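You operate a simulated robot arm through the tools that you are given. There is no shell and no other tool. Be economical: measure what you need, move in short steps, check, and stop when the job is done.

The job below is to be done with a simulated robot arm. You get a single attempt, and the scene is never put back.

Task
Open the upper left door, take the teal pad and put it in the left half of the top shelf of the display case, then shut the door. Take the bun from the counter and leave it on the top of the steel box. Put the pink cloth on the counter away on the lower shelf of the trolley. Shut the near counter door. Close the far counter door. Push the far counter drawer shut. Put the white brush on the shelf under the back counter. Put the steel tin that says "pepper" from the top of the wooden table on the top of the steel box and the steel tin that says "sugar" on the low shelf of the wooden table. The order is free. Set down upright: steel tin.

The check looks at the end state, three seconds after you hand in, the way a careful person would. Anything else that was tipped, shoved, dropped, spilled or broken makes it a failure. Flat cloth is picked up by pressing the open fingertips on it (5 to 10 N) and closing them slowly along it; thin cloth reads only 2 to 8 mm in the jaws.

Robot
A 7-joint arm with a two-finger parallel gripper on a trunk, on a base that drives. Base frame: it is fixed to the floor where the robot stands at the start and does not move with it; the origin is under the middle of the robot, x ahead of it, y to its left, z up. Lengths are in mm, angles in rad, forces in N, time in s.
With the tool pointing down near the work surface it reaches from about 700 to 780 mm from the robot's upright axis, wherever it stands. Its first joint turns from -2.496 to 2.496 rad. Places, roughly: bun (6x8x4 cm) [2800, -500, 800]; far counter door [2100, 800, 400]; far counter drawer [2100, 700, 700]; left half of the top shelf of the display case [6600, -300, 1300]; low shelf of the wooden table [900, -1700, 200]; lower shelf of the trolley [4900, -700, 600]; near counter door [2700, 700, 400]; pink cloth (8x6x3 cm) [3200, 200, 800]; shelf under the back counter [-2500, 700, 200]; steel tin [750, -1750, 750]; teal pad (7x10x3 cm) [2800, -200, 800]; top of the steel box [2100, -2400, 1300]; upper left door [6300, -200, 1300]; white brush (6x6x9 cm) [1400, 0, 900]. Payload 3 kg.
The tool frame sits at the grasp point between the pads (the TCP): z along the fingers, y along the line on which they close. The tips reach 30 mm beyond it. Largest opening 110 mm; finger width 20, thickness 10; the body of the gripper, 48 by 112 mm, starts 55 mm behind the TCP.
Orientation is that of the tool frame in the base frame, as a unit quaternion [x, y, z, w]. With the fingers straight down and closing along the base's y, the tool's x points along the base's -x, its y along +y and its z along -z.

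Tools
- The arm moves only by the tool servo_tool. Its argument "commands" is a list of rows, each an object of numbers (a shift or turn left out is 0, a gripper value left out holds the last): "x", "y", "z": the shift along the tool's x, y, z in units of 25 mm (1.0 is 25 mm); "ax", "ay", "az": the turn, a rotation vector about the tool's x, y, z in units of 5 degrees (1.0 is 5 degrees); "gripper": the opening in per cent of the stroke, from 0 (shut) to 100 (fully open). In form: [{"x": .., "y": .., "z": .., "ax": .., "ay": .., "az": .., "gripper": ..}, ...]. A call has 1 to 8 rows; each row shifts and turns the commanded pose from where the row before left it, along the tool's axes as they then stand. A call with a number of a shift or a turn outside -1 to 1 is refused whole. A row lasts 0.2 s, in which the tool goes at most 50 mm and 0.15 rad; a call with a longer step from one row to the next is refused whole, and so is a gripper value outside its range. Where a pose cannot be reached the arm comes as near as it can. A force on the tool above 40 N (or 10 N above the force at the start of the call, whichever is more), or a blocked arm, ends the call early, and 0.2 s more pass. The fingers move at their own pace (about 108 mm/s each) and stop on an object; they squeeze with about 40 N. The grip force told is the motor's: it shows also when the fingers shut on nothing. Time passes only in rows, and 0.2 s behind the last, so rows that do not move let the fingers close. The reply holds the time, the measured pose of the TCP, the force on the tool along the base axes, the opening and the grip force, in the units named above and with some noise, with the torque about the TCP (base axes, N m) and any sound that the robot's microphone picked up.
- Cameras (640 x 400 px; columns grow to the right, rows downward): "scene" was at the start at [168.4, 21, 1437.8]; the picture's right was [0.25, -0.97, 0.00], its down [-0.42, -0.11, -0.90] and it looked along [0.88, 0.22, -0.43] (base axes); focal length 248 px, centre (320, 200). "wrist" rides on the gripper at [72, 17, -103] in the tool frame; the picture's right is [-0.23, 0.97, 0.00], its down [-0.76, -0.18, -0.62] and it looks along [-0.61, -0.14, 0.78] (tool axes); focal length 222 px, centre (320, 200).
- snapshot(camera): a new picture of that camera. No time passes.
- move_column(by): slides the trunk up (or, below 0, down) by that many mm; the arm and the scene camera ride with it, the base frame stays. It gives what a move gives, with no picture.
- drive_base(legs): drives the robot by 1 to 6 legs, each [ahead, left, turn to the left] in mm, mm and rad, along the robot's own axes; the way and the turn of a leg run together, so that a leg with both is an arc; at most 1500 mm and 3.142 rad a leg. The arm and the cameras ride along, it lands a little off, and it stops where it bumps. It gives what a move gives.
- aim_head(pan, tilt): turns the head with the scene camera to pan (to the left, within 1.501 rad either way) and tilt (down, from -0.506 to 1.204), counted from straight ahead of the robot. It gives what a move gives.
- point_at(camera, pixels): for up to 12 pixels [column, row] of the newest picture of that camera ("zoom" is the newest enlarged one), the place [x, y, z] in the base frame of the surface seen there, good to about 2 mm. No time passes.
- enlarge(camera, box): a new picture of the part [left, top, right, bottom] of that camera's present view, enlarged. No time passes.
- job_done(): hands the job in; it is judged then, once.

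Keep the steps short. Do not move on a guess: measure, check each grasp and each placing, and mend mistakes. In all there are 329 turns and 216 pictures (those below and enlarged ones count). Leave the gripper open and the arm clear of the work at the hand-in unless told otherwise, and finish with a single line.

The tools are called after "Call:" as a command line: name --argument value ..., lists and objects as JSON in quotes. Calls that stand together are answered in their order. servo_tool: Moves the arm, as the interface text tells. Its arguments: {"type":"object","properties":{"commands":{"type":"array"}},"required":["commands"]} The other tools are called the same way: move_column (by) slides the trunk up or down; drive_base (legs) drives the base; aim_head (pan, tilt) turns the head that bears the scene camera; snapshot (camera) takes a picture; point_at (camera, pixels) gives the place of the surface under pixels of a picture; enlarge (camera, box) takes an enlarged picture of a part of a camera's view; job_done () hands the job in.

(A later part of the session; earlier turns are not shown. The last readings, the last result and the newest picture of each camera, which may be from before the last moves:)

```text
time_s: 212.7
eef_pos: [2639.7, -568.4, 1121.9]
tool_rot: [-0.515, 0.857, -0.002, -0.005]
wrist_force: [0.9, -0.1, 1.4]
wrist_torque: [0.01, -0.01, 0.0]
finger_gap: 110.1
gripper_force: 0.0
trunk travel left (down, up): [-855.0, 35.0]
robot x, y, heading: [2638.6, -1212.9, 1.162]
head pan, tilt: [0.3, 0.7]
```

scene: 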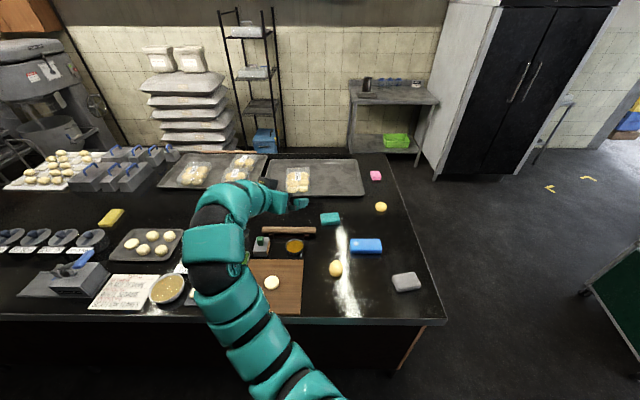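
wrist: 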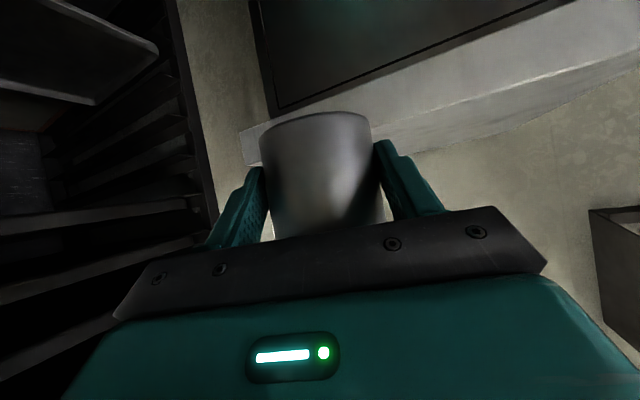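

The tool is vertical. I turn it so the fingers close along x and drive so the TCP is over the bun.

Call:
servo_tool --commands '[{"az": -1}, {"az": -1}, {"az": -1}, {"az": -1}, {"az": -1}, {"az": -0.6}]'

Call:
drive_base --legs '[[165, -118, 0]]'

Call:
move_column --by -130

Call:
snapshot --camera "wrist"

```text
time_s: 214.1
eef_pos: [2638.2, -568.3, 1123.8]
tool_rot: [-0.707, 0.707, -0.002, -0.005]
wrist_force: [-0.2, -0.3, -0.5]
wrist_torque: [0.0, 0.01, 0.01]
finger_gap: 110.0
gripper_force: 0.1
trunk travel left (down, up): [-855.0, 35.0]
robot x, y, heading: [2641.5, -1215.6, 1.158]
head pan, tilt: [0.3, 0.7]
```

```text
time_s: 215.7
eef_pos: [2815.6, -463.5, 1122.9]
tool_rot: [-0.706, 0.708, -0.003, -0.006]
wrist_force: [0.2, 1.1, -0.3]
wrist_torque: [-0.02, -0.01, -0.01]
finger_gap: 110.2
gripper_force: 0.2
trunk travel left (down, up): [-855.0, 35.0]
robot x, y, heading: [2815.5, -1114.2, 1.151]
head pan, tilt: [0.3, 0.7]
```

```text
time_s: 217.3
eef_pos: [2814.6, -463.6, 992.5]
tool_rot: [-0.705, 0.709, -0.001, -0.004]
wrist_force: [0.1, -0.4, 1.0]
wrist_torque: [0.03, 0.02, 0.02]
finger_gap: 109.7
gripper_force: 0.1
trunk travel left (down, up): [-725.0, 165.0]
robot x, y, heading: [2815.5, -1109.5, 1.152]
head pan, tilt: [0.3, 0.7]
```

```text
162 pictures are left
```

wrist: 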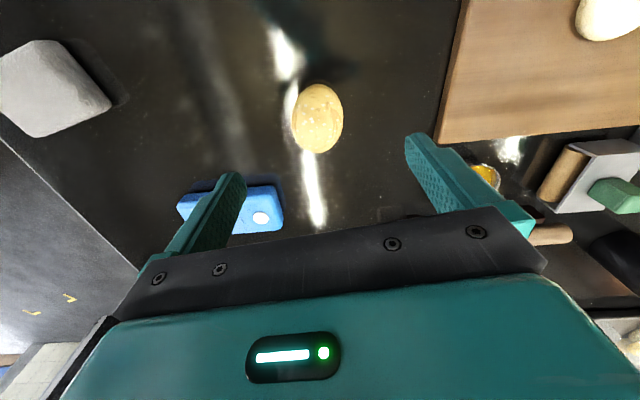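

Call:
point_at --camera "wrist" --pixels '[[318, 118], [293, 118], [342, 118], [318, 86], [318, 150]]'

Call:
move_column --by -128

Call:
snapshot --camera "wrist"

```text
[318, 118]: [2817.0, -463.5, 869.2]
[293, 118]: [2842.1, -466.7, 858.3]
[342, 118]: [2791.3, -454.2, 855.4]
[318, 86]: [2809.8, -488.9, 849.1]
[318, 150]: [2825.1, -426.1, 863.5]
```

```text
time_s: 218.9
eef_pos: [2816.0, -463.9, 865.6]
tool_rot: [-0.706, 0.708, -0.003, -0.005]
wrist_force: [-0.3, 0.0, 0.6]
wrist_torque: [0.01, -0.02, 0.01]
finger_gap: 110.3
gripper_force: 0.0
trunk travel left (down, up): [-597.0, 293.0]
robot x, y, heading: [2819.6, -1112.1, 1.152]
head pan, tilt: [0.3, 0.7]
```

```text
161 pictures are left
```

wrist: 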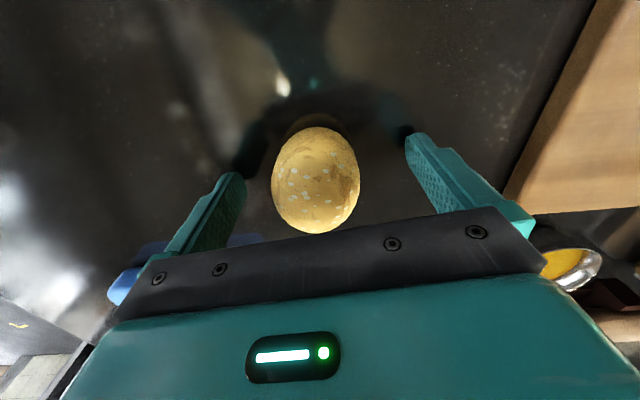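

Centred. I close gently in steps so the bun isn't crushed.

Call:
servo_tool --commands '[{"gripper": 52}, {}, {}, {}]'

Call:
servo_tool --commands '[{"gripper": 46}, {}, {}]'

```text
time_s: 219.9
eef_pos: [2814.9, -463.7, 865.4]
tool_rot: [-0.706, 0.708, -0.002, -0.005]
wrist_force: [0.6, -1.2, 0.5]
wrist_torque: [0.06, 0.0, -0.04]
finger_gap: 58.5
gripper_force: 0.7
trunk travel left (down, up): [-597.0, 293.0]
robot x, y, heading: [2814.1, -1110.9, 1.153]
head pan, tilt: [0.3, 0.7]
```

```text
time_s: 220.7
eef_pos: [2814.1, -463.4, 865.2]
tool_rot: [-0.706, 0.708, -0.002, -0.005]
wrist_force: [0.5, 0.5, 1.1]
wrist_torque: [0.04, 0.0, -0.01]
finger_gap: 57.9
gripper_force: 40.1
trunk travel left (down, up): [-597.0, 293.0]
robot x, y, heading: [2818.5, -1116.0, 1.154]
head pan, tilt: [0.3, 0.7]
```

Held at 57.9 mm. I lift with trunk and arm, then drive to the steel box.

Call:
move_column --by 290

Call:
servo_tool --commands '[{"z": -1}, {"z": -1}, {"z": -1}, {"z": -1}, {"z": -1}, {"z": -1}, {"z": -1}, {"z": -1}]'

Call:
drive_base --legs '[[-340, 425, 0], [0, 0, -3.1]]'

Call:
snapshot --camera "wrist"

```text
time_s: 223.6
eef_pos: [2815.9, -464.6, 1155.0]
tool_rot: [-0.706, 0.708, -0.003, -0.005]
wrist_force: [-0.2, -0.4, -0.7]
wrist_torque: [-0.02, 0.03, -0.02]
finger_gap: 58.1
gripper_force: 39.6
trunk travel left (down, up): [-887.0, 3.0]
robot x, y, heading: [2813.9, -1113.7, 1.157]
head pan, tilt: [0.3, 0.7]
```

```text
time_s: 225.4
eef_pos: [2814.7, -462.4, 1355.8]
tool_rot: [-0.706, 0.708, -0.001, -0.004]
wrist_force: [-0.3, -0.3, -2.4]
wrist_torque: [-0.02, 0.04, 0.0]
finger_gap: 57.7
gripper_force: 40.5
trunk travel left (down, up): [-887.0, 3.0]
robot x, y, heading: [2813.9, -1115.4, 1.155]
head pan, tilt: [0.3, 0.7]
```

```text
time_s: 235.6
eef_pos: [2383.2, -1897.5, 1355.2]
tool_rot: [0.657, 0.754, 0.006, -0.003]
wrist_force: [-0.1, 0.0, -2.0]
wrist_torque: [0.02, 0.03, -0.01]
finger_gap: 57.6
gripper_force: 40.0
trunk travel left (down, up): [-887.0, 3.0]
robot x, y, heading: [2290.1, -1251.2, -1.847]
head pan, tilt: [0.3, 0.7]
```

```text
160 pictures are left
```

wrist: 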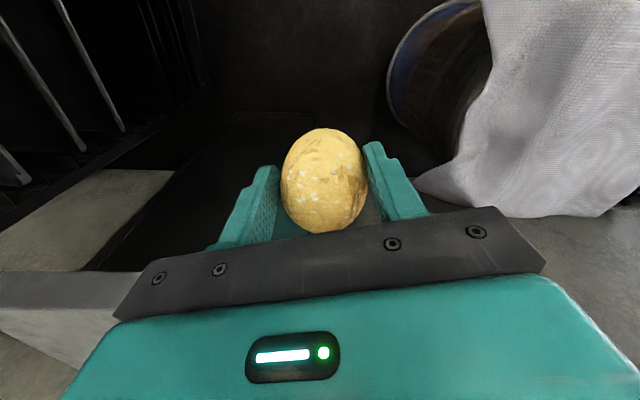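

Call:
servo_tool --commands '[{"z": -0.8}, {}]'

Call:
drive_base --legs '[[320, -10, 0]]'

Call:
aim_head --pan 0.37 --tilt 0.55

Call:
snapshot --camera "scene"

Call:
snapshot --camera "wrist"

```text
time_s: 236.2
eef_pos: [2383.2, -1899.0, 1372.8]
tool_rot: [0.657, 0.754, 0.005, -0.001]
wrist_force: [0.4, -0.6, -1.6]
wrist_torque: [0.01, 0.03, 0.0]
finger_gap: 57.6
gripper_force: 40.2
out of reach, approached as far as the arm can: row 1
trunk travel left (down, up): [-887.0, 3.0]
robot x, y, heading: [2292.9, -1250.3, -1.847]
head pan, tilt: [0.3, 0.7]
```

```text
time_s: 238.3
eef_pos: [2289.4, -2202.3, 1372.9]
tool_rot: [0.655, 0.755, 0.005, -0.002]
wrist_force: [-0.2, -0.2, -0.7]
wrist_torque: [0.04, 0.0, 0.02]
finger_gap: 57.6
gripper_force: 40.2
trunk travel left (down, up): [-887.0, 3.0]
robot x, y, heading: [2195.6, -1553.9, -1.852]
head pan, tilt: [0.3, 0.7]
```

```text
time_s: 239.0
eef_pos: [2289.9, -2202.1, 1373.3]
tool_rot: [0.656, 0.755, 0.005, -0.002]
wrist_force: [-0.2, -0.9, -1.8]
wrist_torque: [0.02, -0.02, -0.01]
finger_gap: 57.3
gripper_force: 39.8
trunk travel left (down, up): [-887.0, 3.0]
robot x, y, heading: [2196.2, -1556.4, -1.843]
head pan, tilt: [0.37, 0.55]
```

```text
159 pictures are left
```

scene: 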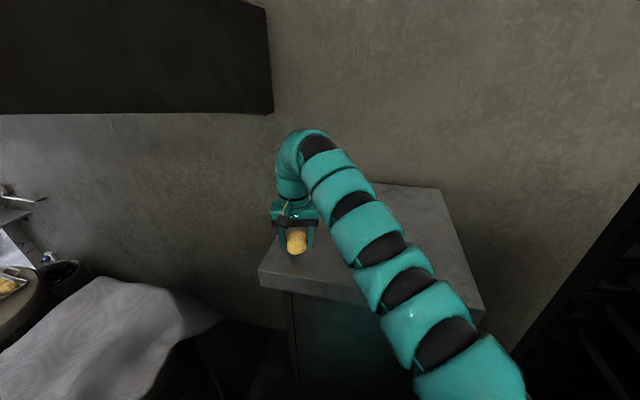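

```text
158 pictures are left
```

wrist: 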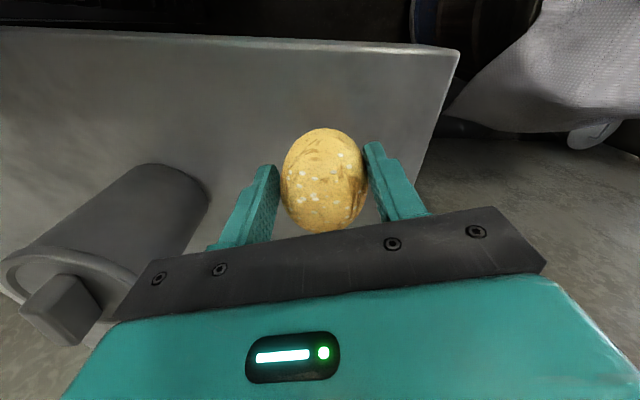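

Call:
move_column --by -25

Call:
move_column --by -3

```text
time_s: 239.7
eef_pos: [2290.7, -2201.8, 1348.7]
tool_rot: [0.655, 0.756, 0.005, -0.002]
wrist_force: [-0.7, -0.4, -1.3]
wrist_torque: [0.0, 0.0, -0.03]
finger_gap: 57.6
gripper_force: 40.1
trunk travel left (down, up): [-862.0, 28.0]
robot x, y, heading: [2196.3, -1552.7, -1.846]
head pan, tilt: [0.37, 0.55]
```

```text
time_s: 240.2
eef_pos: [2289.5, -2201.5, 1344.7]
tool_rot: [0.656, 0.754, 0.004, -0.001]
wrist_force: [-0.2, -1.2, 6.3]
wrist_torque: [-0.04, 0.14, 0.02]
finger_gap: 57.3
gripper_force: 40.0
trunk travel left (down, up): [-859.0, 31.0]
robot x, y, heading: [2195.0, -1555.8, -1.843]
head pan, tilt: [0.37, 0.55]
```

Contact. I release, rise and check.

Call:
servo_tool --commands '[{"gripper": 60}, {"gripper": 80}, {}, {}]'

Call:
move_column --by 30

Call:
servo_tool --commands '[{"z": -0.7}, {"x": 1}, {"x": 1}, {"x": 1}]'

Call:
drive_base --legs '[[-300, 0, 0]]'

Call:
snapshot --camera "scene"

```text
time_s: 241.2
eef_pos: [2290.0, -2202.3, 1345.1]
tool_rot: [0.656, 0.755, 0.005, -0.001]
wrist_force: [-0.3, 0.2, 0.3]
wrist_torque: [-0.03, 0.0, 0.01]
finger_gap: 88.0
gripper_force: 0.0
trunk travel left (down, up): [-859.0, 31.0]
robot x, y, heading: [2197.0, -1556.0, -1.845]
head pan, tilt: [0.37, 0.55]
```

```text
time_s: 242.0
eef_pos: [2290.0, -2201.1, 1375.3]
tool_rot: [0.655, 0.755, 0.005, -0.001]
wrist_force: [0.8, -0.2, 0.0]
wrist_torque: [0.0, -0.02, -0.02]
finger_gap: 88.0
gripper_force: 0.1
trunk travel left (down, up): [-889.0, 1.0]
robot x, y, heading: [2196.7, -1555.0, -1.842]
head pan, tilt: [0.37, 0.55]
```

```text
time_s: 243.0
eef_pos: [2286.0, -2142.0, 1351.4]
tool_rot: [0.656, 0.755, 0.005, 0.0]
wrist_force: [-0.4, -0.5, 0.1]
wrist_torque: [-0.02, -0.01, -0.03]
finger_gap: 87.9
gripper_force: 0.1
out of reach, approached as far as the arm can: row 1, 2, 3, 4
trunk travel left (down, up): [-889.0, 1.0]
robot x, y, heading: [2195.2, -1554.9, -1.843]
head pan, tilt: [0.37, 0.55]
```

```text
time_s: 245.0
eef_pos: [2366.6, -1855.2, 1351.4]
tool_rot: [0.657, 0.754, 0.005, 0.0]
wrist_force: [-0.7, 0.1, -0.2]
wrist_torque: [-0.01, -0.01, 0.01]
finger_gap: 88.0
gripper_force: 0.1
trunk travel left (down, up): [-889.0, 1.0]
robot x, y, heading: [2273.4, -1270.2, -1.847]
head pan, tilt: [0.37, 0.55]
```

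```text
157 pictures are left
```

scene: 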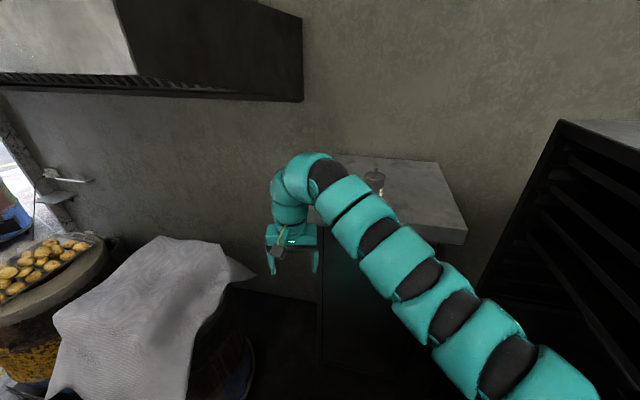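

The bun is hidden behind the arm. I turn a little to see it.

Call:
drive_base --legs '[[0, 0, 0.5]]'

Call:
aim_head --pan -0.2 --tilt 0.5

Call:
snapshot --camera "scene"

```text
time_s: 246.8
eef_pos: [2636.3, -1740.7, 1350.3]
tool_rot: [0.451, 0.893, 0.004, -0.001]
wrist_force: [0.6, 0.4, -0.7]
wrist_torque: [-0.01, -0.01, 0.01]
finger_gap: 87.8
gripper_force: 0.1
trunk travel left (down, up): [-889.0, 1.0]
robot x, y, heading: [2279.9, -1270.6, -1.347]
head pan, tilt: [0.37, 0.55]
```

```text
time_s: 247.8
eef_pos: [2635.9, -1741.7, 1349.9]
tool_rot: [0.451, 0.893, 0.004, -0.002]
wrist_force: [-1.1, -1.1, 0.2]
wrist_torque: [0.01, 0.03, -0.02]
finger_gap: 88.1
gripper_force: 0.1
trunk travel left (down, up): [-889.0, 1.0]
robot x, y, heading: [2277.2, -1273.7, -1.348]
head pan, tilt: [-0.201, 0.499]
```

```text
156 pictures are left
```

scene: 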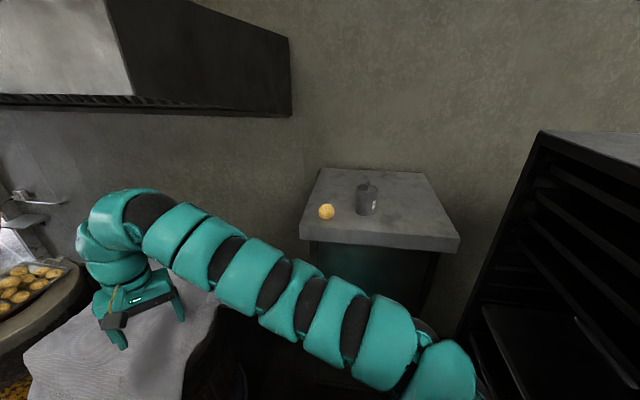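

Bun and pepper are both on the box. Now sugar: I turn left (away from the tall cabinet) and drive back along the aisle.

Call:
drive_base --legs '[[-60, 150, 0], [0, 0, 2.2], [0, 0, 2.13]]'

```text
time_s: 259.6
eef_pos: [1847.4, -1361.0, 1349.9]
tool_rot: [0.989, 0.15, 0.005, 0.003]
wrist_force: [-0.9, -0.9, -0.1]
wrist_torque: [0.01, 0.01, 0.0]
finger_gap: 87.9
gripper_force: 0.1
trunk travel left (down, up): [-889.0, 1.0]
robot x, y, heading: [2412.0, -1176.6, 3.029]
head pan, tilt: [-0.201, 0.499]
```

Call:
drive_base --legs '[[941, -83, 0], [941, -83, 0]]'

Call:
servo_tool --commands '[{"z": 1}, {"z": 1}, {"z": 1}, {"z": 1}, {"z": 1}, {"z": 1}, {"z": 1}, {"z": 1, "gripper": 100}]'

Call:
servo_tool --commands '[{"z": 1}, {"z": 1}, {"ay": -1}, {"ay": -1}, {"ay": -1}, {"ay": -1}, {"ay": -1}, {"ay": -1}]'

Call:
servo_tool --commands '[{"ay": -1}, {"ay": -1}, {"ay": -1}, {"ay": -1}, {"ay": -1}, {}]'

```text
time_s: 269.1
eef_pos: [2.8, -1002.3, 1351.3]
tool_rot: [0.988, 0.154, 0.005, 0.005]
wrist_force: [-1.4, 0.0, 0.2]
wrist_torque: [0.01, 0.03, -0.01]
finger_gap: 87.9
gripper_force: 0.0
trunk travel left (down, up): [-889.0, 1.0]
robot x, y, heading: [562.6, -810.5, 3.039]
head pan, tilt: [-0.201, 0.499]
```

```text
time_s: 270.9
eef_pos: [3.3, -1001.5, 1150.4]
tool_rot: [0.988, 0.155, 0.004, 0.003]
wrist_force: [-0.3, -0.2, 0.7]
wrist_torque: [-0.03, -0.04, 0.0]
finger_gap: 109.9
gripper_force: 0.0
trunk travel left (down, up): [-889.0, 1.0]
robot x, y, heading: [564.1, -814.3, 3.039]
head pan, tilt: [-0.201, 0.499]
```

```text
time_s: 272.7
eef_pos: [5.9, -1003.5, 1101.4]
tool_rot: [0.955, 0.147, -0.253, 0.043]
wrist_force: [0.5, -0.1, 0.3]
wrist_torque: [-0.01, 0.02, 0.0]
finger_gap: 110.3
gripper_force: 0.0
trunk travel left (down, up): [-889.0, 1.0]
robot x, y, heading: [564.6, -812.1, 3.037]
head pan, tilt: [-0.201, 0.499]
```

```text
time_s: 274.1
eef_pos: [4.8, -1004.0, 1101.0]
tool_rot: [0.878, 0.135, -0.454, 0.073]
wrist_force: [-0.2, -0.4, -0.2]
wrist_torque: [0.0, 0.01, -0.01]
finger_gap: 109.8
gripper_force: 0.1
trunk travel left (down, up): [-889.0, 1.0]
robot x, y, heading: [563.7, -814.3, 3.039]
head pan, tilt: [-0.201, 0.499]
```

The tool is now radial at a 55° tilt. I extend the arm and turn toward sugar.

Call:
servo_tool --commands '[{"x": -0.574, "z": 0.819}, {"x": -0.574, "z": 0.819}, {"x": -0.574, "z": 0.819}, {"x": -0.574, "z": 0.819}, {"x": -0.574, "z": 0.819}, {"x": -0.3, "z": 0.43}, {}]'

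Call:
drive_base --legs '[[90, 60, 0], [0, 0, 1.534]]'

Call:
snapshot --camera "wrist"

Call:
aim_head --pan 0.35 --tilt 0.75

Call:
snapshot --camera "scene"

```text
time_s: 275.7
eef_pos: [-125.0, -1045.6, 1099.9]
tool_rot: [0.878, 0.135, -0.454, 0.074]
wrist_force: [0.2, 0.4, 0.1]
wrist_torque: [0.05, -0.01, -0.01]
finger_gap: 110.3
gripper_force: 0.1
trunk travel left (down, up): [-889.0, 1.0]
robot x, y, heading: [567.1, -813.9, 3.036]
head pan, tilt: [-0.201, 0.499]
```

```text
time_s: 280.6
eef_pos: [668.1, -1564.3, 1099.7]
tool_rot: [0.542, 0.704, -0.277, 0.366]
wrist_force: [-1.0, 0.4, 0.3]
wrist_torque: [0.02, 0.0, -0.02]
finger_gap: 110.3
gripper_force: 0.1
trunk travel left (down, up): [-889.0, 1.0]
robot x, y, heading: [469.1, -863.9, -1.722]
head pan, tilt: [-0.201, 0.499]
```

```text
155 pictures are left
```

wrist: 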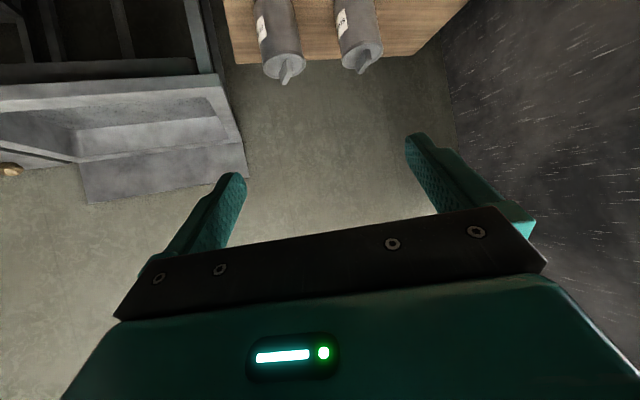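

```text
time_s: 281.6
eef_pos: [667.5, -1565.0, 1100.5]
tool_rot: [0.542, 0.704, -0.277, 0.367]
wrist_force: [-0.3, -0.4, -0.2]
wrist_torque: [-0.03, -0.02, -0.02]
finger_gap: 110.2
gripper_force: 0.1
trunk travel left (down, up): [-889.0, 1.0]
robot x, y, heading: [470.6, -865.0, -1.727]
head pan, tilt: [0.351, 0.75]
```

```text
154 pictures are left
```

scene: 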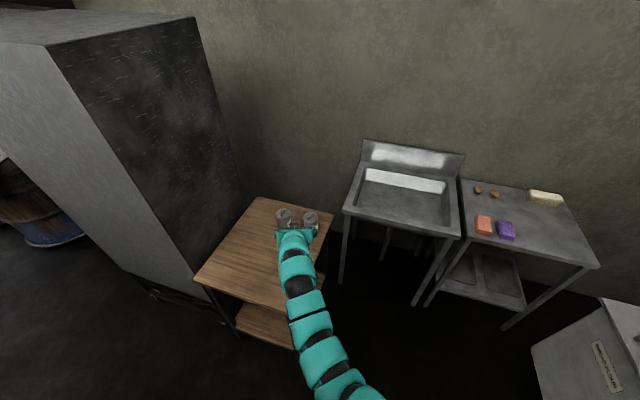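

Call:
enlarge --camera "scene" --box '[260, 190, 340, 240]'

Call:
point_at --camera "zoom" --pixels '[[400, 220], [372, 225], [460, 220], [415, 245], [415, 195], [180, 200]]'

Call:
point_at --camera "wrist" --pixels '[[283, 65], [264, 65], [303, 58], [285, 75], [277, 30], [360, 55]]'

```text
8.00 times, centred on (300, 215) of scene
```

zoom: 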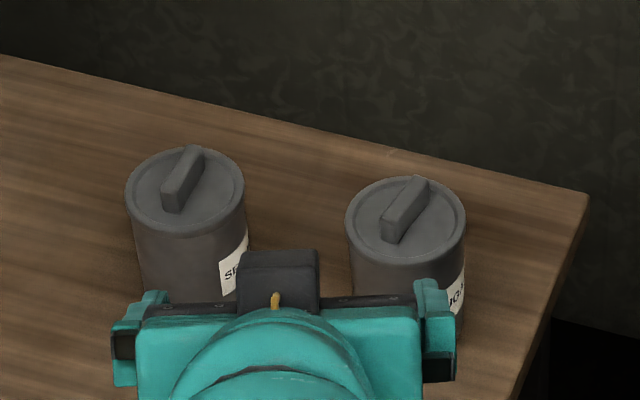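

```text
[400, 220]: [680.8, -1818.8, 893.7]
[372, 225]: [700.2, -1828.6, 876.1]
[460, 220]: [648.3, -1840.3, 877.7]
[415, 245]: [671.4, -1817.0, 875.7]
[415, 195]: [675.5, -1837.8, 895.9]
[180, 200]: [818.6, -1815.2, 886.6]
```

```text
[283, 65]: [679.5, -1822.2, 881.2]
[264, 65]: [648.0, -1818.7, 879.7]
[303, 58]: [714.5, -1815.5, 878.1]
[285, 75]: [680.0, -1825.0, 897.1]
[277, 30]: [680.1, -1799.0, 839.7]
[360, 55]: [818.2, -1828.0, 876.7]
```

Sugar's axis is still at (681,-1832). I approach to 80 mm short of it, then descend beside it.

Call:
drive_base --legs '[[189, 22, 0]]'

Call:
move_column --by -200

Call:
snapshot --camera "wrist"

```text
time_s: 283.1
eef_pos: [660.8, -1755.9, 1098.4]
tool_rot: [0.543, 0.704, -0.276, 0.366]
wrist_force: [0.0, 0.2, -0.3]
wrist_torque: [-0.02, 0.02, -0.01]
finger_gap: 110.0
gripper_force: 0.0
trunk travel left (down, up): [-889.0, 1.0]
robot x, y, heading: [460.4, -1052.6, -1.72]
head pan, tilt: [0.351, 0.75]
```

```text
time_s: 285.3
eef_pos: [661.2, -1754.5, 899.4]
tool_rot: [0.542, 0.704, -0.277, 0.367]
wrist_force: [0.7, -0.2, 0.1]
wrist_torque: [-0.02, 0.0, 0.0]
finger_gap: 110.1
gripper_force: 0.1
trunk travel left (down, up): [-689.0, 201.0]
robot x, y, heading: [462.3, -1052.1, -1.721]
head pan, tilt: [0.351, 0.75]
```

```text
152 pictures are left
```

wrist: 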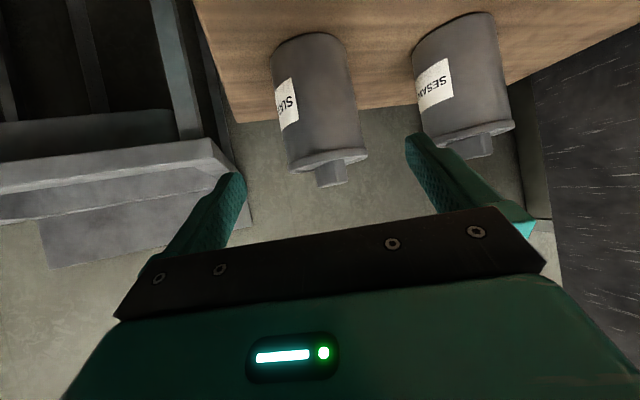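

Call:
move_column --by -82

Call:
servo_tool --commands '[{"x": -0.5, "z": 0.72}, {"x": -0.5, "z": 0.72}, {"x": -0.46, "z": 0.65}, {}]'

Call:
snapshot --camera "wrist"

```text
time_s: 286.5
eef_pos: [660.8, -1754.0, 818.0]
tool_rot: [0.543, 0.703, -0.277, 0.367]
wrist_force: [0.0, 0.2, 0.3]
wrist_torque: [0.03, -0.01, 0.03]
finger_gap: 110.1
gripper_force: 0.0
trunk travel left (down, up): [-607.0, 283.0]
robot x, y, heading: [463.8, -1055.3, -1.725]
head pan, tilt: [0.351, 0.75]
```

```text
time_s: 287.5
eef_pos: [677.5, -1815.9, 817.1]
tool_rot: [0.543, 0.704, -0.276, 0.365]
wrist_force: [0.3, -0.1, -0.4]
wrist_torque: [0.06, 0.01, 0.0]
finger_gap: 109.8
gripper_force: 0.0
trunk travel left (down, up): [-607.0, 283.0]
robot x, y, heading: [460.3, -1053.7, -1.725]
head pan, tilt: [0.351, 0.75]
```

```text
151 pictures are left
```

wrist: 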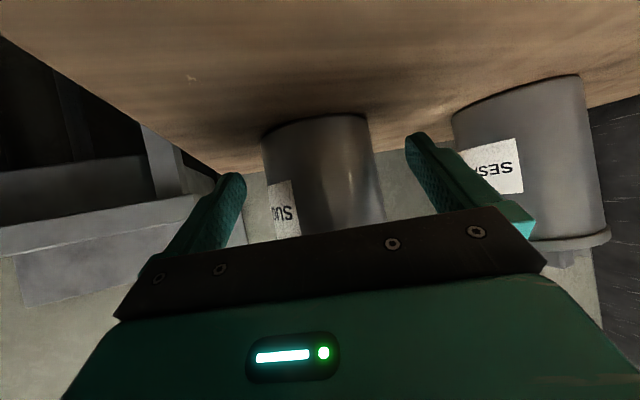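

Same picture as with pepper. I close and lift slightly.

Call:
servo_tool --commands '[{"gripper": 0}, {}, {}, {}]'

Call:
move_column --by 50

Call:
snapshot --camera "wrist"

```text
time_s: 288.5
eef_pos: [677.4, -1816.5, 817.6]
tool_rot: [0.543, 0.703, -0.277, 0.366]
wrist_force: [-0.5, 0.7, 0.5]
wrist_torque: [0.05, 0.16, -0.05]
finger_gap: 68.5
gripper_force: 40.1
trunk travel left (down, up): [-607.0, 283.0]
robot x, y, heading: [464.8, -1053.8, -1.727]
head pan, tilt: [0.351, 0.75]
```

```text
time_s: 289.4
eef_pos: [677.7, -1814.8, 866.1]
tool_rot: [0.543, 0.703, -0.277, 0.366]
wrist_force: [-0.4, 0.0, -4.3]
wrist_torque: [0.05, 0.02, 0.03]
finger_gap: 68.6
gripper_force: 40.3
trunk travel left (down, up): [-657.0, 233.0]
robot x, y, heading: [462.5, -1055.6, -1.721]
head pan, tilt: [0.351, 0.75]
```

```text
150 pictures are left
```

wrist: 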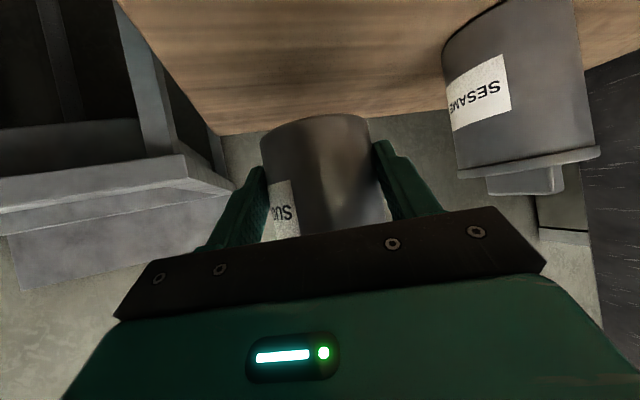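

Sugar is held. The low shelf's left side (facing -x) is open to free floor, so I'll insert from there. I raise, slide left away from the table, turn, and look.

Call:
move_column --by 100

Call:
drive_base --legs '[[-150, -680, 0], [0, 0, 1.19]]'

Call:
aim_head --pan 0.1 --tilt 0.7

Call:
snapshot --camera "scene"

```text
time_s: 290.7
eef_pos: [677.7, -1816.3, 965.7]
tool_rot: [0.543, 0.703, -0.277, 0.366]
wrist_force: [-0.9, 0.2, -3.5]
wrist_torque: [0.06, 0.01, 0.01]
finger_gap: 68.2
gripper_force: 39.6
trunk travel left (down, up): [-757.0, 133.0]
robot x, y, heading: [462.2, -1054.8, -1.724]
head pan, tilt: [0.351, 0.75]
```

```text
time_s: 297.5
eef_pos: [604.3, -885.5, 968.1]
tool_rot: [0.053, 0.887, -0.023, 0.458]
wrist_force: [0.5, -0.8, -4.3]
wrist_torque: [0.0, 0.09, 0.01]
finger_gap: 68.4
gripper_force: 40.0
trunk travel left (down, up): [-757.0, 133.0]
robot x, y, heading: [-179.0, -806.4, -0.53]
head pan, tilt: [0.351, 0.75]
```

```text
time_s: 298.3
eef_pos: [604.7, -885.5, 966.8]
tool_rot: [0.053, 0.887, -0.023, 0.458]
wrist_force: [-0.6, 0.3, -3.9]
wrist_torque: [0.04, 0.11, 0.0]
finger_gap: 68.2
gripper_force: 40.3
trunk travel left (down, up): [-757.0, 133.0]
robot x, y, heading: [-182.2, -802.3, -0.531]
head pan, tilt: [0.099, 0.7]
```

```text
149 pictures are left
```

scene: 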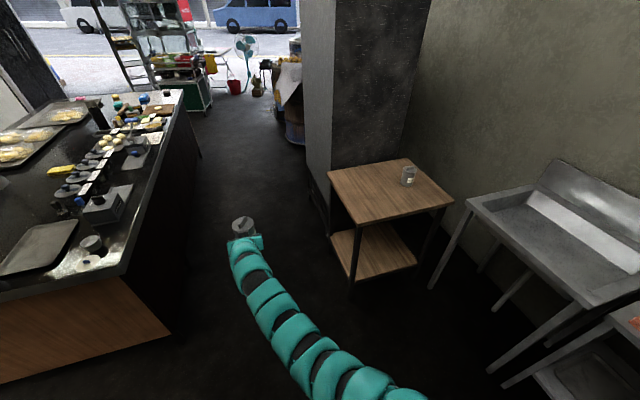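

Call:
point_at --camera "scene" --pixels '[[353, 276], [415, 265], [352, 222], [452, 203], [350, 280], [432, 285], [380, 250], [385, 235], [490, 370], [500, 305], [465, 203], [243, 223]]'

```text
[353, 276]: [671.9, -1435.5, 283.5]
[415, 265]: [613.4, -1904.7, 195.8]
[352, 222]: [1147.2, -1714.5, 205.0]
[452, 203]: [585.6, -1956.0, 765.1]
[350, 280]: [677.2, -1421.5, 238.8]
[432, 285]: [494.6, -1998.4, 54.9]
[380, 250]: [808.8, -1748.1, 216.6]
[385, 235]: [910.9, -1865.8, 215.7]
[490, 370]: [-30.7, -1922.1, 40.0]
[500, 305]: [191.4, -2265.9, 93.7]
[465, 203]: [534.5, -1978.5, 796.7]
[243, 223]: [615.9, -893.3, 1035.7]
```

Call:
drive_base --legs '[[317, -658, 0]]'

Call:
move_column --by -400

Call:
move_column --by -275

Call:
snapshot --camera "scene"

```text
time_s: 302.2
eef_pos: [555.1, -1608.6, 967.0]
tool_rot: [0.05, 0.887, -0.021, 0.458]
wrist_force: [-0.4, 0.4, -3.8]
wrist_torque: [0.03, 0.04, 0.01]
finger_gap: 68.2
gripper_force: 40.1
trunk travel left (down, up): [-757.0, 133.0]
robot x, y, heading: [-229.7, -1532.6, -0.525]
head pan, tilt: [0.099, 0.7]
```

```text
time_s: 306.1
eef_pos: [556.2, -1608.3, 566.7]
tool_rot: [0.05, 0.888, -0.021, 0.457]
wrist_force: [0.3, 0.1, -4.8]
wrist_torque: [0.0, 0.03, 0.02]
finger_gap: 67.8
gripper_force: 40.0
trunk travel left (down, up): [-357.0, 533.0]
robot x, y, heading: [-231.4, -1532.7, -0.523]
head pan, tilt: [0.099, 0.7]
```

```text
time_s: 308.9
eef_pos: [555.7, -1608.5, 291.3]
tool_rot: [0.05, 0.887, -0.021, 0.458]
wrist_force: [0.3, 0.1, -5.3]
wrist_torque: [0.0, 0.05, -0.02]
finger_gap: 67.8
gripper_force: 39.9
trunk travel left (down, up): [-82.0, 808.0]
robot x, y, heading: [-231.2, -1535.0, -0.522]
head pan, tilt: [0.099, 0.7]
```

```text
148 pictures are left
```

scene: 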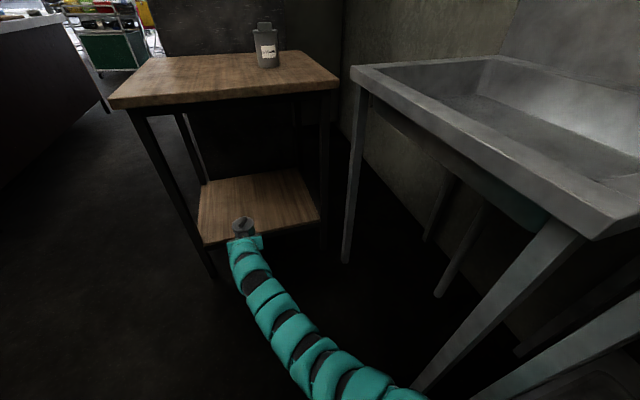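

The path is clear. I drive 230 mm in.

Call:
drive_base --legs '[[210, 93, 0]]'

Call:
move_column --by -32

Call:
snapshot --camera "scene"

```text
time_s: 310.6
eef_pos: [786.2, -1633.0, 292.2]
tool_rot: [0.05, 0.887, -0.021, 0.458]
wrist_force: [0.5, -0.2, -4.0]
wrist_torque: [0.01, 0.08, -0.02]
finger_gap: 67.6
gripper_force: 40.6
trunk travel left (down, up): [-82.0, 808.0]
robot x, y, heading: [-2.0, -1557.2, -0.521]
head pan, tilt: [0.099, 0.7]
```

```text
time_s: 311.4
eef_pos: [787.3, -1634.2, 259.5]
tool_rot: [0.05, 0.887, -0.021, 0.458]
wrist_force: [-0.4, 0.4, -4.1]
wrist_torque: [-0.03, 0.08, 0.0]
finger_gap: 67.3
gripper_force: 40.1
trunk travel left (down, up): [-50.0, 840.0]
robot x, y, heading: [-0.6, -1553.9, -0.523]
head pan, tilt: [0.099, 0.7]
```

```text
147 pictures are left
```

scene: 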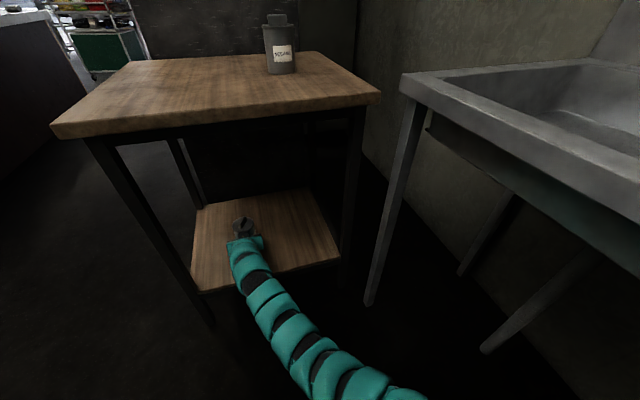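

Call:
move_column --by -4

Call:
move_column --by -2

```text
time_s: 311.9
eef_pos: [785.5, -1633.3, 255.1]
tool_rot: [0.05, 0.887, -0.021, 0.459]
wrist_force: [0.4, -0.3, -3.4]
wrist_torque: [-0.07, 0.01, 0.0]
finger_gap: 67.8
gripper_force: 40.0
trunk travel left (down, up): [-46.0, 844.0]
robot x, y, heading: [-0.1, -1554.9, -0.526]
head pan, tilt: [0.099, 0.7]
```

```text
time_s: 312.4
eef_pos: [785.9, -1633.9, 256.2]
tool_rot: [0.05, 0.887, -0.022, 0.459]
wrist_force: [0.5, 0.1, 6.5]
wrist_torque: [-0.34, -0.07, -0.01]
finger_gap: 67.4
gripper_force: 40.2
trunk travel left (down, up): [-44.0, 846.0]
robot x, y, heading: [-6.0, -1557.9, -0.523]
head pan, tilt: [0.099, 0.7]
```

Contact. I release, retreat horizontally and then back the base out.

Call:
servo_tool --commands '[{"gripper": 70}, {"gripper": 90}, {"gripper": 100}, {}, {"x": 0.574, "z": -0.819}, {"x": 0.574, "z": -0.819}, {"x": 0.574, "z": -0.819}]'

Call:
drive_base --legs '[[-230, -110, 0]]'

Call:
snapshot --camera "wrist"

Call:
snapshot --camera "scene"

```text
time_s: 314.2
eef_pos: [748.0, -1667.9, 333.3]
tool_rot: [0.074, 0.86, -0.036, 0.504]
wrist_force: [0.0, 0.2, -0.6]
wrist_torque: [-0.03, -0.06, -0.03]
finger_gap: 110.0
gripper_force: 0.0
trunk travel left (down, up): [-44.0, 846.0]
robot x, y, heading: [-2.3, -1558.7, -0.523]
head pan, tilt: [0.099, 0.7]
heard: snap
stopped in row 7: the arm was blocked; the commanded pose is now the measured one
```

```text
time_s: 316.1
eef_pos: [493.5, -1644.9, 330.0]
tool_rot: [0.075, 0.861, -0.035, 0.502]
wrist_force: [0.7, -0.2, -0.3]
wrist_torque: [0.01, 0.01, 0.02]
finger_gap: 110.0
gripper_force: 0.1
trunk travel left (down, up): [-44.0, 846.0]
robot x, y, heading: [-255.8, -1533.8, -0.523]
head pan, tilt: [0.099, 0.7]
```

```text
146 pictures are left
```

wrist: 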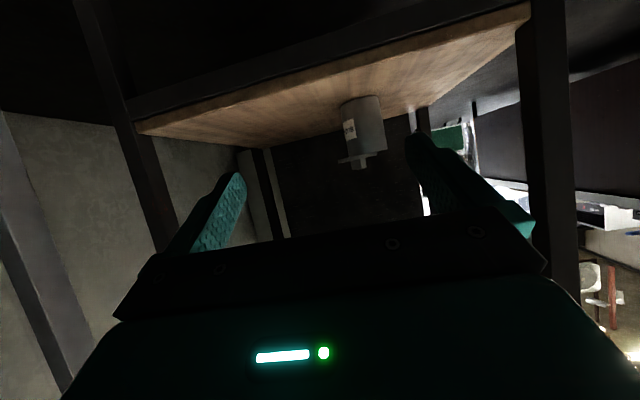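

```text
145 pictures are left
```

scene: 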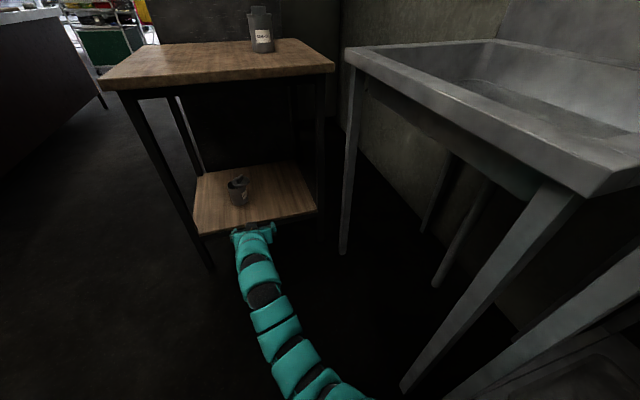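

The arm jerked upward when retreating and the lid seems to have popped. I look closer.

Call:
enlarge --camera "scene" --box '[200, 160, 280, 220]'

Call:
enlarge --camera "wrist" --box '[310, 80, 420, 180]'

```text
6.67 times, centred on (240, 190) of scene
```

zoom: 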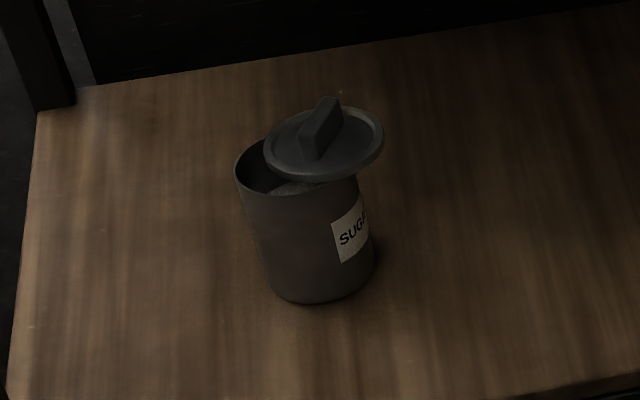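

```text
4.00 times, centred on (365, 130) of wrist
```

zoom: 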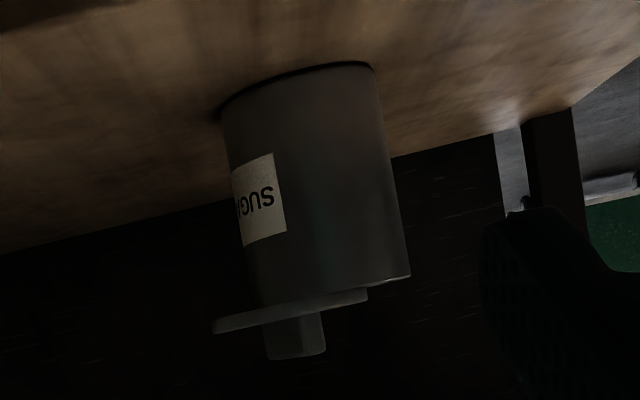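

The tin is upright with nothing spilled, but the lid is off-centre. I measure lid and tin.

Call:
enlarge --camera "scene" --box '[200, 160, 280, 220]'

Call:
point_at --camera "zoom" --pixels '[[270, 155], [380, 140], [320, 177], [322, 108], [312, 150], [338, 105], [237, 170], [262, 290], [370, 285], [318, 302], [250, 160], [345, 120]]'

```text
6.67 times, centred on (240, 190) of scene
```

zoom: 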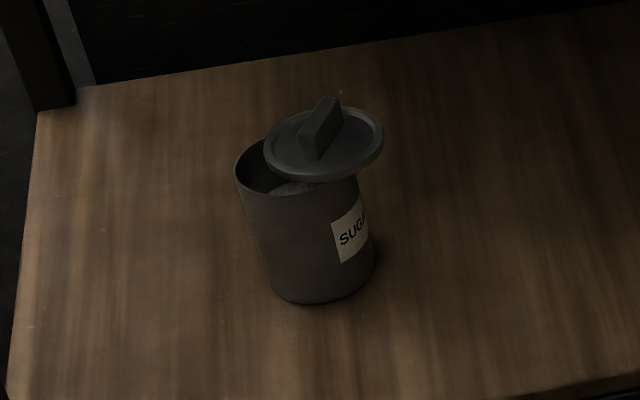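

```text
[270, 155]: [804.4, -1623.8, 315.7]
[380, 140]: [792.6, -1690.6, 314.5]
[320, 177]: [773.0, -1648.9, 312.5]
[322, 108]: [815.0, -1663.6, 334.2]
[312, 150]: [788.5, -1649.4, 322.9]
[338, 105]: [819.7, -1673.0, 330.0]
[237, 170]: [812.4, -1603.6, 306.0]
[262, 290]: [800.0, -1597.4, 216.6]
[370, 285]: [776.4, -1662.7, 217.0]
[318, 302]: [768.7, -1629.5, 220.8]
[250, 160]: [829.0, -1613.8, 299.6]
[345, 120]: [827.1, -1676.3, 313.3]
```

Tin axis ≈ (801,-1634). The lid lies level but is shifted about 25 mm toward -y. I'll re-grip it by the rim with a vertical tool from the table's front (fingers closing along x). First I raise clear and set the tool vertical.

Call:
move_column --by 400

Call:
move_column --by 300

Call:
servo_tool --commands '[{"ay": 1}, {"ay": 1}, {"ay": 1}, {"ay": 1}, {"ay": 1}, {"ay": 1}, {"ay": 1}, {"ay": 1}]'

Call:
servo_tool --commands '[{"ay": 1}, {"ay": 1}, {"ay": 1}, {"ay": 1}, {}]'

```text
time_s: 319.9
eef_pos: [493.1, -1644.5, 727.0]
tool_rot: [0.073, 0.86, -0.036, 0.504]
wrist_force: [-0.3, 0.0, -0.6]
wrist_torque: [-0.01, -0.03, -0.01]
finger_gap: 110.1
gripper_force: 0.0
trunk travel left (down, up): [-444.0, 446.0]
robot x, y, heading: [-261.8, -1536.6, -0.521]
head pan, tilt: [0.099, 0.7]
```

```text
time_s: 322.9
eef_pos: [492.4, -1644.9, 1028.7]
tool_rot: [0.073, 0.861, -0.035, 0.503]
wrist_force: [-0.1, -0.2, -0.4]
wrist_torque: [-0.02, 0.0, 0.0]
finger_gap: 110.1
gripper_force: 0.0
trunk travel left (down, up): [-744.0, 146.0]
robot x, y, heading: [-256.3, -1536.5, -0.529]
head pan, tilt: [0.099, 0.7]
```

```text
time_s: 324.7
eef_pos: [492.6, -1645.4, 1028.4]
tool_rot: [0.083, 0.981, -0.009, 0.178]
wrist_force: [-0.1, 0.0, 0.1]
wrist_torque: [0.03, -0.03, -0.03]
finger_gap: 110.0
gripper_force: 0.0
trunk travel left (down, up): [-744.0, 146.0]
robot x, y, heading: [-261.3, -1537.0, -0.526]
head pan, tilt: [0.099, 0.7]
```

```text
time_s: 325.9
eef_pos: [441.9, -1642.8, 1031.4]
tool_rot: [0.082, 0.997, 0.006, 0.005]
wrist_force: [-0.8, -0.8, -0.2]
wrist_torque: [-0.02, 0.03, -0.02]
finger_gap: 110.1
gripper_force: 0.0
out of reach, approached as far as the arm can: row 3, 4
trunk travel left (down, up): [-744.0, 146.0]
robot x, y, heading: [-252.5, -1537.4, -0.523]
head pan, tilt: [0.099, 0.7]
```

Now I turn the tool 90° about its vertical axis, so the fingers close along x, and retract slightly.

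Call:
servo_tool --commands '[{"x": 0.8}, {"az": 1}, {"az": 1}, {"az": 1}, {"az": 1}, {"az": 1}, {"az": 1}, {"az": 1}]'

Call:
servo_tool --commands '[{"az": 1}, {"az": 1}, {"az": 1}, {"az": 1}, {"az": 1}, {"az": 1}, {"az": 1}, {"az": 1}]'

Call:
servo_tool --commands '[{"az": 1}, {}]'

```text
time_s: 327.7
eef_pos: [423.6, -1638.2, 1030.4]
tool_rot: [0.379, 0.925, 0.006, 0.003]
wrist_force: [0.4, 0.0, 0.0]
wrist_torque: [-0.03, 0.01, 0.01]
finger_gap: 110.2
gripper_force: 0.0
trunk travel left (down, up): [-744.0, 146.0]
robot x, y, heading: [-256.5, -1538.9, -0.522]
head pan, tilt: [0.099, 0.7]
```

```text
time_s: 329.5
eef_pos: [423.1, -1639.0, 1030.2]
tool_rot: [0.672, 0.74, 0.007, 0.001]
wrist_force: [-0.6, 0.7, -0.1]
wrist_torque: [0.01, -0.01, 0.02]
finger_gap: 109.9
gripper_force: 0.0
trunk travel left (down, up): [-744.0, 146.0]
robot x, y, heading: [-259.4, -1538.2, -0.524]
head pan, tilt: [0.099, 0.7]
```

```text
time_s: 330.1
eef_pos: [422.2, -1639.7, 1030.9]
tool_rot: [0.703, 0.711, 0.009, 0.0]
wrist_force: [0.4, -0.2, 0.3]
wrist_torque: [0.03, 0.0, -0.03]
finger_gap: 110.2
gripper_force: 0.0
trunk travel left (down, up): [-744.0, 146.0]
robot x, y, heading: [-253.4, -1537.9, -0.521]
head pan, tilt: [0.099, 0.7]
```

Call:
move_column --by -400

Call:
move_column --by -245

Call:
snapshot --camera "scene"

```text
time_s: 333.9
eef_pos: [423.1, -1640.0, 631.2]
tool_rot: [0.704, 0.71, 0.008, 0.0]
wrist_force: [-0.2, -0.3, 1.2]
wrist_torque: [-0.01, -0.02, 0.0]
finger_gap: 110.2
gripper_force: 0.1
trunk travel left (down, up): [-344.0, 546.0]
robot x, y, heading: [-258.6, -1536.2, -0.524]
head pan, tilt: [0.099, 0.7]
```

```text
time_s: 336.5
eef_pos: [422.3, -1639.9, 385.3]
tool_rot: [0.703, 0.711, 0.009, 0.0]
wrist_force: [0.6, 0.4, 0.1]
wrist_torque: [0.01, 0.01, -0.03]
finger_gap: 110.0
gripper_force: 0.1
trunk travel left (down, up): [-99.0, 791.0]
robot x, y, heading: [-256.2, -1535.5, -0.522]
head pan, tilt: [0.099, 0.7]
```

```text
141 pictures are left
```

scene: 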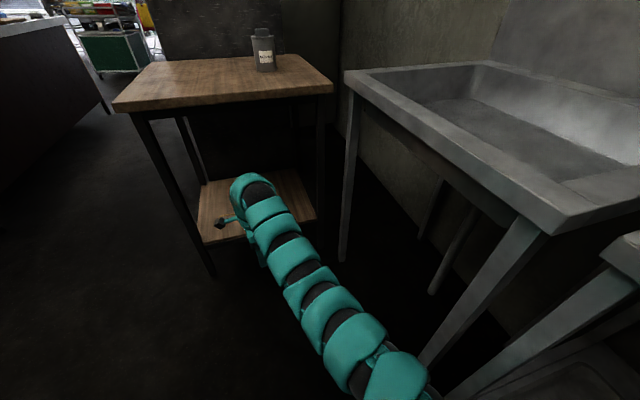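

Call:
point_at --camera "scene" --pixels '[[240, 104], [240, 108], [200, 112], [255, 178], [262, 190], [225, 221], [330, 93], [135, 112]]'

Call:
drive_base --legs '[[180, 92, 0]]'

Call:
snapshot --camera "scene"

Call:
snapshot --camera "wrist"

```text
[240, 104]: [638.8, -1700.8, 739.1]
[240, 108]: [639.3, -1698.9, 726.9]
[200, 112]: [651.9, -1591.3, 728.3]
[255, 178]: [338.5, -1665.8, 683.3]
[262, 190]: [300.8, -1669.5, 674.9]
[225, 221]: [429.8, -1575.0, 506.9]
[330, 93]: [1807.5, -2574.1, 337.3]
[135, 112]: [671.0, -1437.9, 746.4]
```

```text
time_s: 338.1
eef_pos: [626.5, -1647.5, 385.8]
tool_rot: [0.703, 0.711, 0.008, 0.001]
wrist_force: [0.6, 0.3, -1.1]
wrist_torque: [-0.02, -0.01, 0.05]
finger_gap: 110.0
gripper_force: 0.0
trunk travel left (down, up): [-99.0, 791.0]
robot x, y, heading: [-56.0, -1545.9, -0.522]
head pan, tilt: [0.099, 0.7]
```

```text
140 pictures are left
```

scene: 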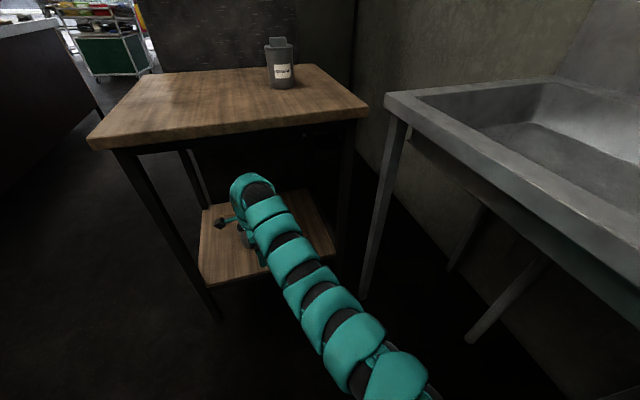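

```text
139 pictures are left
```

wrist: 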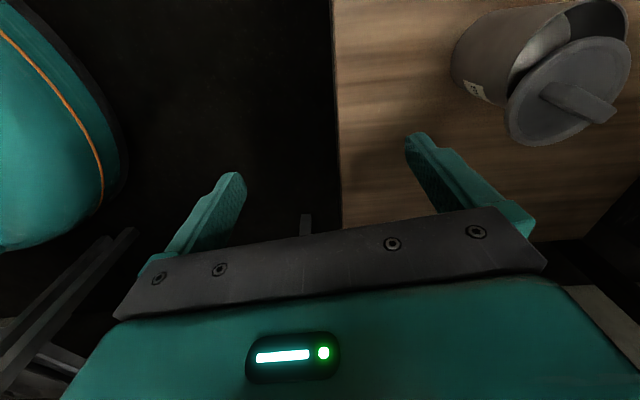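

Call:
point_at --camera "wrist" --pixels '[[577, 101], [510, 110], [633, 60], [545, 143], [600, 38], [600, 115], [550, 90], [455, 70], [540, 60]]'

```text
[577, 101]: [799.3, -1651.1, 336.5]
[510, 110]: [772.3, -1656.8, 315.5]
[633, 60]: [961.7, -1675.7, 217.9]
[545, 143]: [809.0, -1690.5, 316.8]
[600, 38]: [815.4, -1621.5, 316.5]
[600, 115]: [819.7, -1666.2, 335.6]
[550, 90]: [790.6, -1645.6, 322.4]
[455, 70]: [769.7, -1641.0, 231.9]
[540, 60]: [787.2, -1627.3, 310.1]
```

Call:
drive_base --legs '[[155, 79, 0]]'

Call:
snapshot --camera "wrist"

```text
time_s: 339.6
eef_pos: [800.8, -1657.9, 386.2]
tool_rot: [0.702, 0.712, 0.008, 0.001]
wrist_force: [0.3, 0.0, -0.8]
wrist_torque: [-0.03, -0.04, 0.0]
finger_gap: 110.1
gripper_force: 0.1
trunk travel left (down, up): [-99.0, 791.0]
robot x, y, heading: [121.9, -1558.0, -0.519]
head pan, tilt: [0.099, 0.7]
```

```text
138 pictures are left
```

wrist: 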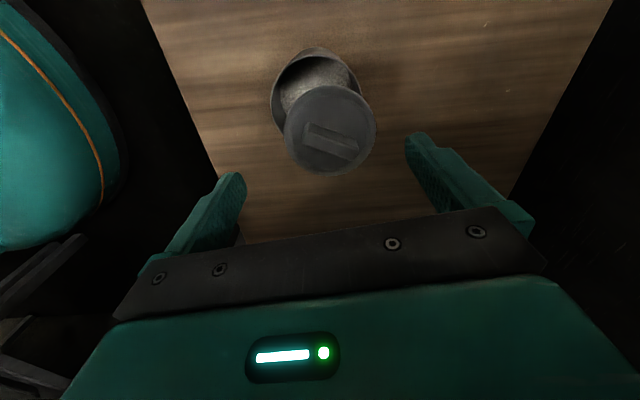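

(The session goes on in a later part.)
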